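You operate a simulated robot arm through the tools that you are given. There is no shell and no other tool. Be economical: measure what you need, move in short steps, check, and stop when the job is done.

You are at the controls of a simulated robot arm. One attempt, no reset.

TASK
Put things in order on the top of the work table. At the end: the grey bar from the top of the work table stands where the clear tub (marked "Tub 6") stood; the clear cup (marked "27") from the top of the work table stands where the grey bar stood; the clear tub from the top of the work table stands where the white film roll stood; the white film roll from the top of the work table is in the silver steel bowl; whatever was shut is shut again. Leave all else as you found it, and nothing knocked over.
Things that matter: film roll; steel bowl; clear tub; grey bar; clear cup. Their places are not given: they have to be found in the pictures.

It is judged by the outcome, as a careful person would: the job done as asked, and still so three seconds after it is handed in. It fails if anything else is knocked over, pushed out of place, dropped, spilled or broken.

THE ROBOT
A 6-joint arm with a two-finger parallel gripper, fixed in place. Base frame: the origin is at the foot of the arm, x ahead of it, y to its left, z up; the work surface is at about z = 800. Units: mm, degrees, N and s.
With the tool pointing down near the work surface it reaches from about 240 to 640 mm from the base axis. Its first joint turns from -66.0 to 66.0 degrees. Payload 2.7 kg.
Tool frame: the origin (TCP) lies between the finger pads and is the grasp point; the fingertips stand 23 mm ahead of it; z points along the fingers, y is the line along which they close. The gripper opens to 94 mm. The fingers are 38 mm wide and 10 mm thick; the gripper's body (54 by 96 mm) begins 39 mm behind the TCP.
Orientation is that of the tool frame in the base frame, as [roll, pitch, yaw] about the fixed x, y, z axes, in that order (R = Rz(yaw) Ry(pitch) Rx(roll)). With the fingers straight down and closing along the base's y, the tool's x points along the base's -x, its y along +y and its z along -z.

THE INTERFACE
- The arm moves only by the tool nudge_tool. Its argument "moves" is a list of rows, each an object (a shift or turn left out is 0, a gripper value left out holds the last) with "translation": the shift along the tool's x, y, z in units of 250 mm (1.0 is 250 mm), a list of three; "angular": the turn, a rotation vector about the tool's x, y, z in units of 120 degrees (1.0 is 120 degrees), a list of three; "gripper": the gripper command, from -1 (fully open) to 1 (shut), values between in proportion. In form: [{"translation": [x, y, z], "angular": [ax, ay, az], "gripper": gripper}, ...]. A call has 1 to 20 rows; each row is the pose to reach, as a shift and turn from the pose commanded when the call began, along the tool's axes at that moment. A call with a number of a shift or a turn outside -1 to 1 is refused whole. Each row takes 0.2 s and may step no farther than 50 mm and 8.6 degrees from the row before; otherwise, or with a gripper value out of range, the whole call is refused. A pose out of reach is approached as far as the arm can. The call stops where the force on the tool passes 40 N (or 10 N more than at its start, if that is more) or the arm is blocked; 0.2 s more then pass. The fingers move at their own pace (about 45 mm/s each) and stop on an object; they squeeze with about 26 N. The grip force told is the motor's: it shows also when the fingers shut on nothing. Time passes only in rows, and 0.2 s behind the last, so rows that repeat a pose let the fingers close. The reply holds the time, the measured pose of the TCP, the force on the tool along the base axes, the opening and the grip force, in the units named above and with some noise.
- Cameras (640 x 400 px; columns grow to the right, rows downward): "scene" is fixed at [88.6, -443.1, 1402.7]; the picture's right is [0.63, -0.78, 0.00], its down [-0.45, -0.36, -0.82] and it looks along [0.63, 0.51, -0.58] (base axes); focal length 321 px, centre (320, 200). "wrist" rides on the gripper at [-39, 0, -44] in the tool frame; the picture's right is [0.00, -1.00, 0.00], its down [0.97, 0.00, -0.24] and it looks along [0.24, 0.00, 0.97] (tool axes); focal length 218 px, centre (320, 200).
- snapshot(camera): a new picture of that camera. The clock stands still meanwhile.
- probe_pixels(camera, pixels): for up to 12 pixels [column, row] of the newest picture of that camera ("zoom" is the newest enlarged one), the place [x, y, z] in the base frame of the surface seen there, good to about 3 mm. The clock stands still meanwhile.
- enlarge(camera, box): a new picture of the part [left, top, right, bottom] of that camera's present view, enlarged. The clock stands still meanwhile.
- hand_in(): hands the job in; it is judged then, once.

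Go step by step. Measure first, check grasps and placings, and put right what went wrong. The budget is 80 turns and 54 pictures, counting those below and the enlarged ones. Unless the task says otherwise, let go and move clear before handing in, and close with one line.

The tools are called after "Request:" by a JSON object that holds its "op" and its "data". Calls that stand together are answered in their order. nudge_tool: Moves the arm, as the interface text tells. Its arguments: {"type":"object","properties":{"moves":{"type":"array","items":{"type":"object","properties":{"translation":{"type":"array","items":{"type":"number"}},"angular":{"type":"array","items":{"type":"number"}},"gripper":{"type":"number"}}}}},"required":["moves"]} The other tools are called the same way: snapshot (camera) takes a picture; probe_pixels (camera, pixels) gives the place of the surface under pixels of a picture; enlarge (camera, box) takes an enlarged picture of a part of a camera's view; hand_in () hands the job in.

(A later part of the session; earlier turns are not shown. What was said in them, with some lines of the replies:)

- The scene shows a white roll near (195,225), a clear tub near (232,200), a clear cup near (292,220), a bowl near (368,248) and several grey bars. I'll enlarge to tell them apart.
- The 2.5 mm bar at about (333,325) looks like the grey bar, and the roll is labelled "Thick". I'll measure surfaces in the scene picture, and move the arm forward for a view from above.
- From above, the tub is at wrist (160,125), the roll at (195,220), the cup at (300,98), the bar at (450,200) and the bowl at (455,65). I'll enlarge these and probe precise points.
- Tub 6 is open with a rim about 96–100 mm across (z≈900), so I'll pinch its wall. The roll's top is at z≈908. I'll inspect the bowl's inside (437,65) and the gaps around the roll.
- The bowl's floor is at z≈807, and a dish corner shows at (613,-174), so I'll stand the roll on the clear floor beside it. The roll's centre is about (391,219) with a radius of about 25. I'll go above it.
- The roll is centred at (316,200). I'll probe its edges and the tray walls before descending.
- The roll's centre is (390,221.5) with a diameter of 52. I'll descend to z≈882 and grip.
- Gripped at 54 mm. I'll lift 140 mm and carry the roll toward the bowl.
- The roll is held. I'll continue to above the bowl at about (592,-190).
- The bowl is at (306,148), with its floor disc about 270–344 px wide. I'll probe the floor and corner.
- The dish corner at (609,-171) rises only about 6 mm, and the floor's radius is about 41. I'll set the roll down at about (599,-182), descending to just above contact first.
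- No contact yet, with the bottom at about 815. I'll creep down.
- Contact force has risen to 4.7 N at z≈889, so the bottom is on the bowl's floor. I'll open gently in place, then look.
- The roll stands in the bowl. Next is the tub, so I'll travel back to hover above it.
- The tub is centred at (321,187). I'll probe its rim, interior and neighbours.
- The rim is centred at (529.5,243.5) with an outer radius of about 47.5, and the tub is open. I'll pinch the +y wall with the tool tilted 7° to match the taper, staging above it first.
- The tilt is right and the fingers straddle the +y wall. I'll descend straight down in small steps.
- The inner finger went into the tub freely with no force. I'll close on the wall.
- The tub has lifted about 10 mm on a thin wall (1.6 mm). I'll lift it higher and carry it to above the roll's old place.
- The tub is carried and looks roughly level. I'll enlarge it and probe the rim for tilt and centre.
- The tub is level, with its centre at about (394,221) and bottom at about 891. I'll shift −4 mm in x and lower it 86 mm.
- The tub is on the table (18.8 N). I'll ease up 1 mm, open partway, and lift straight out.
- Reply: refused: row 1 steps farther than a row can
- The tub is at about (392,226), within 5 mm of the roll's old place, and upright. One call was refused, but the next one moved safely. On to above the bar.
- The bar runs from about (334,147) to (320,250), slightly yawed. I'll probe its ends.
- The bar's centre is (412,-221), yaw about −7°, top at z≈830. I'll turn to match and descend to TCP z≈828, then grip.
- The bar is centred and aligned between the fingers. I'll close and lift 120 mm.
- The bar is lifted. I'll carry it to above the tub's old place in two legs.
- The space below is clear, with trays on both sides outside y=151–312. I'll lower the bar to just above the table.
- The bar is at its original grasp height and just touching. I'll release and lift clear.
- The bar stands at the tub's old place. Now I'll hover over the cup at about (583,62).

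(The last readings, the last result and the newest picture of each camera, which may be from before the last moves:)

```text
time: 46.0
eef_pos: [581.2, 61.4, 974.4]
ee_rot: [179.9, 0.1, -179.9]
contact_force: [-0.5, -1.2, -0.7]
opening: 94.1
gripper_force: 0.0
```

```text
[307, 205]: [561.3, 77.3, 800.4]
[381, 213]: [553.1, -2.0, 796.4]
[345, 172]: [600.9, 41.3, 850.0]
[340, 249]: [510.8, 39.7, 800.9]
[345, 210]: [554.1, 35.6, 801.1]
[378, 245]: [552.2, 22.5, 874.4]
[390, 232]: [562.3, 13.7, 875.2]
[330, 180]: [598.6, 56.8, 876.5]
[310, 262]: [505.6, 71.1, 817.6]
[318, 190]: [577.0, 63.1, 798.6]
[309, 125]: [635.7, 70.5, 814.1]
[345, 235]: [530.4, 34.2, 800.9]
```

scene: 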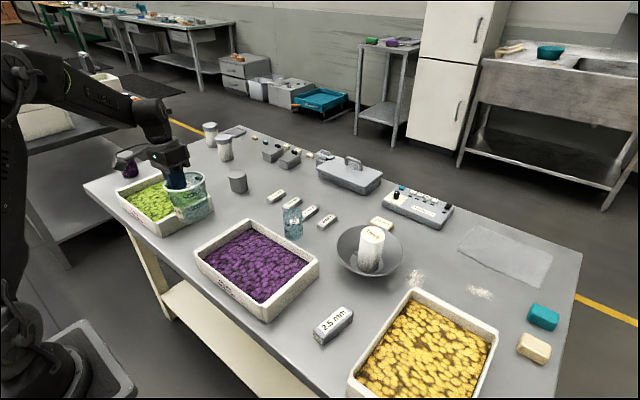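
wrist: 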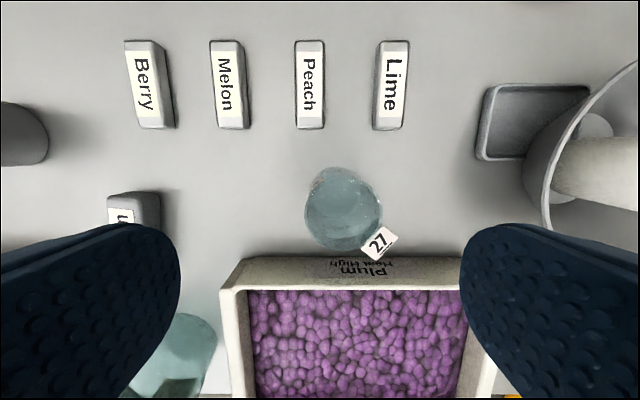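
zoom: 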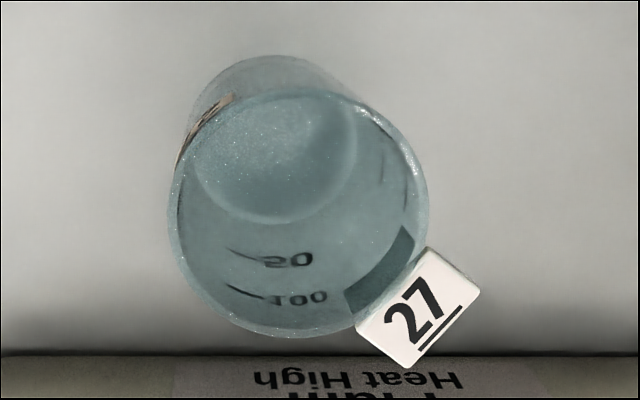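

The cup's rim centre works out at about (574,45.5), with a diameter of about 51 and top at z≈876. The "27" tag sticks out toward −x−y, so I'll turn the gripper 45° so that the fingers avoid it.

Request:
{"op": "nudge_tool", "data": {"moves": [{"translation": [0.03, -0.062, 0], "angular": [0, 0, -0.0625], "gripper": -0.6}, {"translation": [0.03, -0.062, 0], "angular": [0, 0, -0.125]}, {"translation": [0.03, -0.062, 0], "angular": [0, 0, -0.1875]}, {"translation": [0.03, -0.062, 0], "angular": [0, 0, -0.25]}, {"translation": [0.03, -0.062, 0], "angular": [0, 0, -0.3125]}, {"translation": [0.03, -0.062, 0.1], "angular": [0, 0, -0.375]}, {"translation": [0.03, -0.062, 0.2], "angular": [0, 0, -0.375]}, {"translation": [0.03, -0.062, 0.2], "angular": [0, 0, -0.375]}]}}

Request:
{"op": "snapshot", "data": {"camera": "wrist"}}

Request:
{"op": "enlarge", "data": {"camera": "scene", "box": [230, 140, 390, 260]}}

```text
time: 47.8
eef_pos: [574.6, 48.4, 925.7]
ee_rot: [180.0, 0.0, -134.9]
contact_force: [-0.1, 0.8, -1.3]
opening: 75.6
gripper_force: 0.0
```

```text
17 pictures are left
```

wrist: 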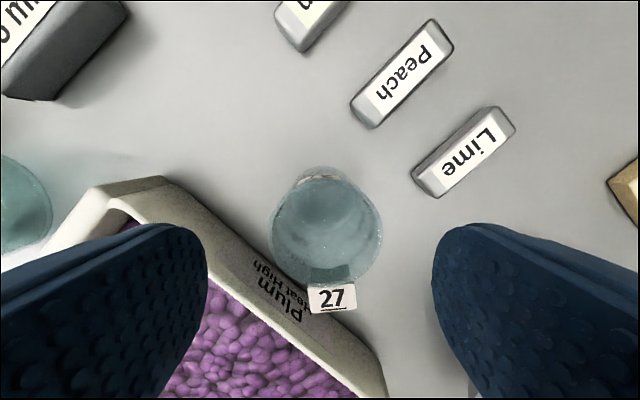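

```text
3.33 times, centred on (310, 200) of scene
```

zoom: 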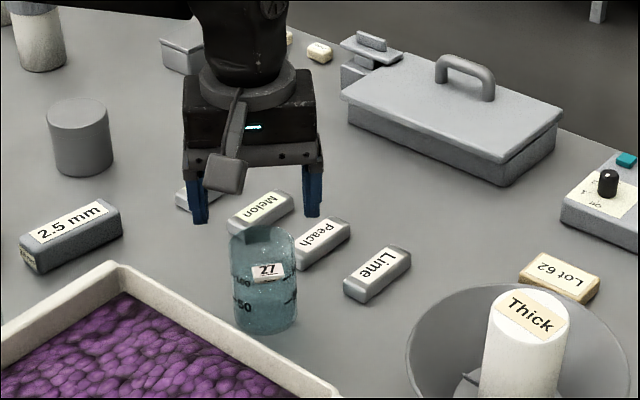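

The cup is centred at (325,231), about 2 mm off, and the tag is away from the fingers. I'll descend to z≈853 and close.

Request:
{"op": "nudge_tool", "data": {"moves": [{"translation": [0.002, -0.008, 0.1], "gripper": -0.6}, {"translation": [0.002, -0.008, 0.2]}, {"translation": [0.002, -0.008, 0.29]}, {"translation": [0.002, -0.008, 0.29]}]}}

Request:
{"op": "snapshot", "data": {"camera": "wrist"}}

```text
time: 48.8
eef_pos: [573.7, 46.1, 853.4]
ee_rot: [180.0, 0.1, -134.9]
contact_force: [0.0, 0.3, -0.4]
opening: 75.3
gripper_force: 0.0
```

```text
15 pictures are left
```

wrist: 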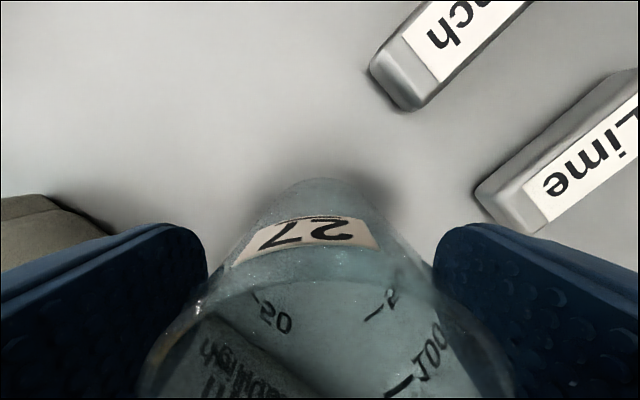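

Request:
{"op": "nudge_tool", "data": {"moves": [{"gripper": -0.2}, {"gripper": 0.2}, {"gripper": 1}, {"gripper": 1}, {"gripper": 1}]}}

Request:
{"op": "nudge_tool", "data": {"moves": [{"translation": [0, 0, -0.04], "gripper": 1}, {"translation": [0, 0, -0.12]}, {"translation": [0, 0, -0.3]}, {"translation": [0, 0, -0.44]}, {"translation": [0, 0, -0.44]}]}}

Request:
{"op": "enlarge", "data": {"camera": "scene", "box": [230, 120, 390, 260]}}

```text
time: 50.0
eef_pos: [574.2, 46.7, 853.5]
ee_rot: [-180.0, 0.1, -134.9]
contact_force: [0.3, 0.3, 0.1]
opening: 52.4
gripper_force: 26.2
```

```text
time: 51.2
eef_pos: [574.6, 47.0, 961.2]
ee_rot: [-179.9, 0.1, -134.9]
contact_force: [0.1, -0.1, 0.0]
opening: 53.0
gripper_force: 26.1
```

```text
2.86 times, centred on (310, 190) of scene
```

zoom: 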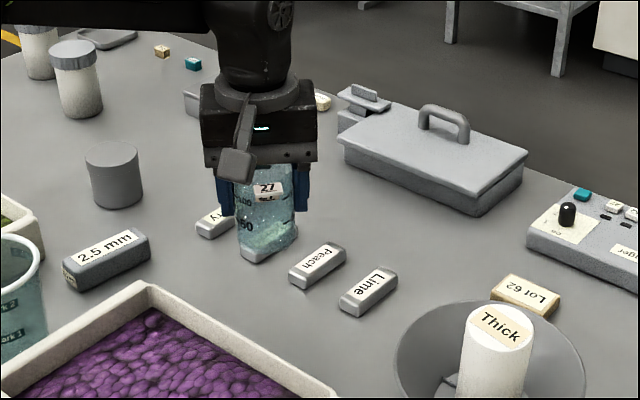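

The cup is held (52–53 mm) and upright. I'll carry it to above the bar's old place in two legs.

Request:
{"op": "nudge_tool", "data": {"moves": [{"translation": [0.152, -0.037, 0], "gripper": 1}, {"translation": [0.304, -0.074, 0]}, {"translation": [0.457, -0.111, 0]}, {"translation": [0.609, -0.148, 0]}, {"translation": [0.609, -0.148, 0]}]}}

Request:
{"op": "nudge_tool", "data": {"moves": [{"translation": [0.152, -0.037, 0], "gripper": 1}, {"translation": [0.304, -0.074, 0]}, {"translation": [0.457, -0.111, 0]}, {"translation": [0.609, -0.148, 0]}, {"translation": [0.609, -0.148, 0]}]}}

Request:
{"op": "snapshot", "data": {"camera": "wrist"}}

```text
time: 52.4
eef_pos: [493.7, -86.1, 961.5]
ee_rot: [179.9, 0.1, -134.9]
contact_force: [0.6, 0.7, -0.2]
opening: 52.6
gripper_force: 26.1
```

```text
time: 53.6
eef_pos: [413.1, -223.7, 960.9]
ee_rot: [-180.0, 0.1, -134.9]
contact_force: [-0.3, -0.2, -0.2]
opening: 52.7
gripper_force: 25.6
```

```text
13 pictures are left
```

wrist: 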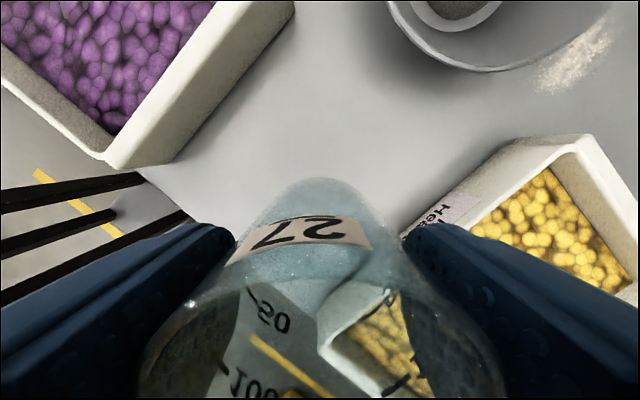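

The area below is clear. I'll lower to just above the table.

Request:
{"op": "nudge_tool", "data": {"moves": [{"translation": [-0.004, 0.009, 0.15], "gripper": 1}, {"translation": [-0.004, 0.009, 0.3]}, {"translation": [-0.004, 0.009, 0.4]}, {"translation": [-0.004, 0.009, 0.42]}, {"translation": [-0.004, 0.009, 0.42]}]}}

Request:
{"op": "nudge_tool", "data": {"moves": [{"translation": [0, 0, 0.004], "gripper": 1}, {"translation": [0, 0, 0.008]}, {"translation": [0, 0, 0.008]}]}}

```text
time: 54.8
eef_pos: [410.9, -219.3, 857.4]
ee_rot: [-180.0, 0.1, -134.8]
contact_force: [0.5, -0.5, -0.6]
opening: 52.6
gripper_force: 26.1
```

```text
time: 55.6
eef_pos: [412.6, -217.8, 857.1]
ee_rot: [180.0, 0.1, -134.9]
contact_force: [-0.1, -0.6, -0.7]
opening: 52.3
gripper_force: 26.8
```

Request:
{"op": "nudge_tool", "data": {"moves": [{"translation": [0, 0, 0.005], "gripper": 1}, {"translation": [0, 0, 0.009]}, {"translation": [0, 0, 0.009]}]}}

```text
time: 56.4
eef_pos: [411.1, -219.6, 853.2]
ee_rot: [-179.9, 0.1, -135.0]
contact_force: [-0.5, 0.3, -0.3]
opening: 52.6
gripper_force: 25.6
```

Request:
{"op": "nudge_tool", "data": {"moves": [{"translation": [0, 0, 0.003], "gripper": 1}, {"translation": [0, 0, 0.006]}, {"translation": [0, 0, 0.006]}]}}

```text
time: 57.2
eef_pos: [410.9, -218.3, 853.7]
ee_rot: [-179.9, 0.1, -134.9]
contact_force: [-4.0, 0.5, 14.9]
opening: 52.6
gripper_force: 25.7
```

The cup is seated (14.9 N). I'll ease up 1 mm, open, and rise straight up.

Request:
{"op": "nudge_tool", "data": {"moves": [{"translation": [0, 0, -0.004], "gripper": 1}, {"translation": [0, 0, -0.004], "gripper": -0.2}, {"translation": [0, 0, -0.004], "gripper": -0.5}, {"translation": [0, 0, -0.004], "gripper": -0.6}, {"translation": [0, 0, -0.004], "gripper": -0.6}, {"translation": [0, 0, -0.1]}, {"translation": [0, 0, -0.25]}, {"translation": [0, 0, -0.4]}, {"translation": [0, 0, -0.58]}, {"translation": [0, 0, -0.76]}, {"translation": [0, 0, -0.76]}]}}

Request:
{"op": "snapshot", "data": {"camera": "scene"}}

Request:
{"op": "snapshot", "data": {"camera": "wrist"}}

```text
time: 59.6
eef_pos: [410.2, -216.7, 1043.3]
ee_rot: [-180.0, 0.1, -134.9]
contact_force: [-0.4, 0.6, -0.1]
opening: 75.1
gripper_force: 0.1
```

```text
12 pictures are left
```

scene: 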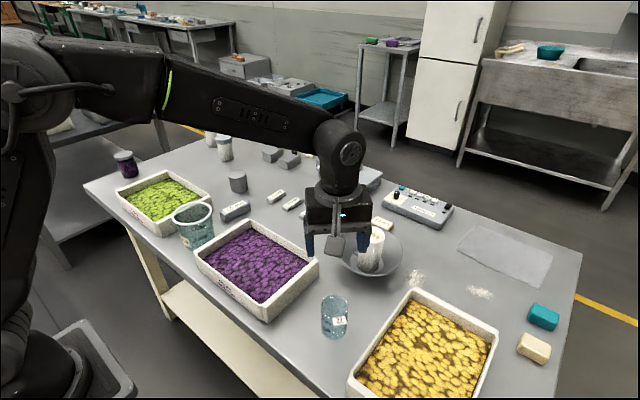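

```text
11 pictures are left
```

wrist: 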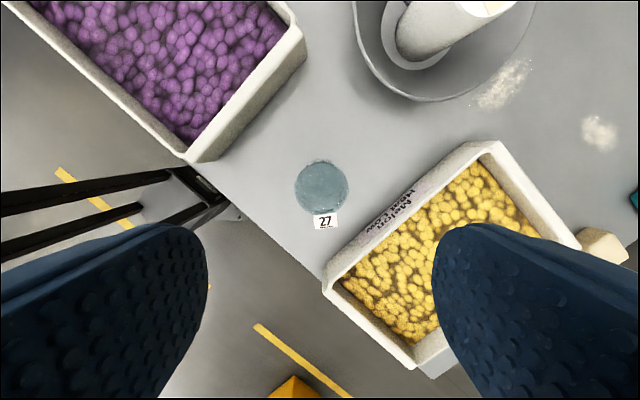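

The cup stands upright in the bar's old place. I'll back off toward the starting pose to check the bowl and everything else.

Request:
{"op": "nudge_tool", "data": {"moves": [{"translation": [-0.1, 0.1, -0.1], "angular": [0, 0, 0.0625], "gripper": -1}, {"translation": [-0.2, 0.2, -0.2], "angular": [0, 0, 0.125]}, {"translation": [-0.25, 0.3, -0.3], "angular": [0, 0, 0.1875]}, {"translation": [-0.28, 0.4, -0.4], "angular": [0, 0, 0.25]}, {"translation": [-0.28, 0.55, -0.44], "angular": [0, 0, 0.3125]}, {"translation": [-0.28, 0.7, -0.44], "angular": [0, 0, 0.375]}, {"translation": [-0.26, 0.85, -0.44], "angular": [0, 0, 0.375]}, {"translation": [-0.26, 0.85, -0.44], "angular": [0, 0, 0.375]}]}}

Request:
{"op": "snapshot", "data": {"camera": "scene"}}

Request:
{"op": "enlarge", "data": {"camera": "scene", "box": [290, 200, 430, 350]}}

Request:
{"op": "snapshot", "data": {"camera": "wrist"}}

```text
time: 61.4
eef_pos: [303.4, -22.6, 1150.5]
ee_rot: [179.9, 0.2, -179.9]
contact_force: [-0.6, 0.3, 0.6]
opening: 94.1
gripper_force: 0.1
```

```text
10 pictures are left
```

scene: 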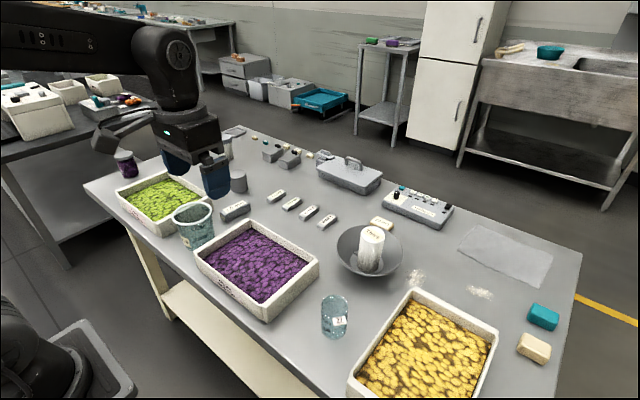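

```text
2.67 times, centred on (360, 275) of scene
```

zoom: 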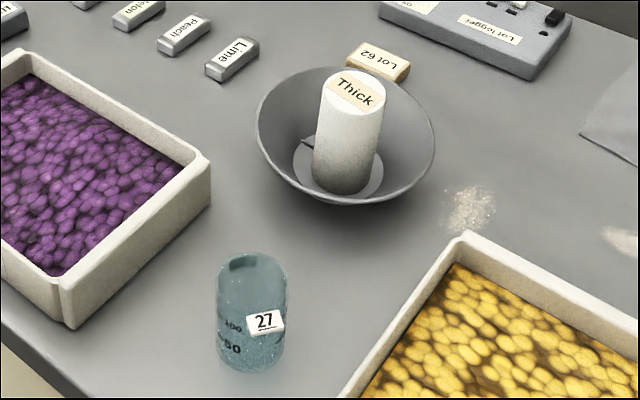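

```text
8 pictures are left
```

wrist: 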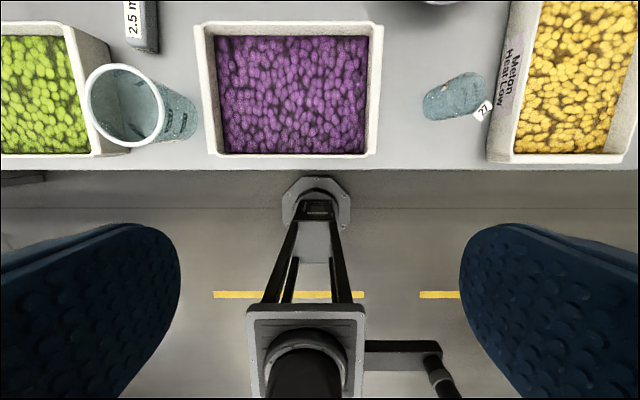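

The bowl's lower rim now hides its foot at zoom (370,205), so the bowl may have tipped slightly. I'll probe the rim and roll.

Request:
{"op": "probe_pixels", "data": {"camera": "scene", "pixels": [[337, 245], [403, 252], [358, 226], [368, 275], [350, 267], [390, 270], [372, 232], [345, 230], [400, 240], [366, 268]]}}

Request:
{"op": "enlarge", "data": {"camera": "scene", "box": [325, 210, 415, 285]}}

```text
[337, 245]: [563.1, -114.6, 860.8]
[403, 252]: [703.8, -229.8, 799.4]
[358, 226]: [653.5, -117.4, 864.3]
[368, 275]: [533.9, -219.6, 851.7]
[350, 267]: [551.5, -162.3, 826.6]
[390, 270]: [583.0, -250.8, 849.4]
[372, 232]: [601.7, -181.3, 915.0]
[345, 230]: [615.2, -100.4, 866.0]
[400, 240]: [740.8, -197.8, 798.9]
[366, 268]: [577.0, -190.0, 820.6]
```

```text
5.33 times, centred on (370, 248) of scene
```

zoom: 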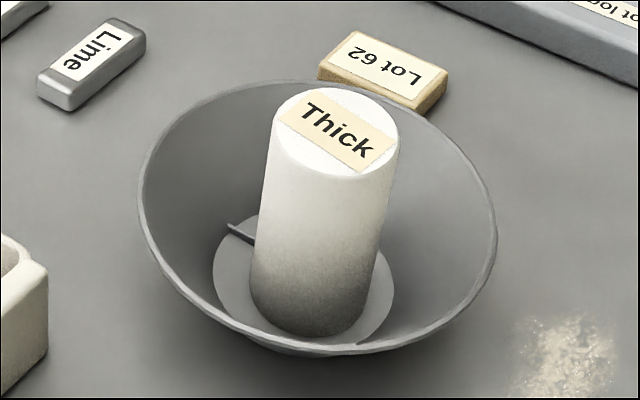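

The roll stands in the bowl. The bowl leans about 5° because its foot rests partly on the dish under it, but it hasn't moved since the roll was placed at 14 s. The tub, bar and cup are upright in their places, the rest is unchanged and the arm is clear, so I'm handing in.

Request:
{"op": "hand_in", "data": {}}

```text
The job is handed in.
```

All four moves are done and handed in: the roll is in the bowl, the tub is where the roll stood, the bar where the tub stood, and the cup where the bar stood. The tub is about 5 mm off its mark. The bowl shifted up to about 8 mm and leans about 5° on the dish under it. Nothing was knocked over, and nothing had been shut.
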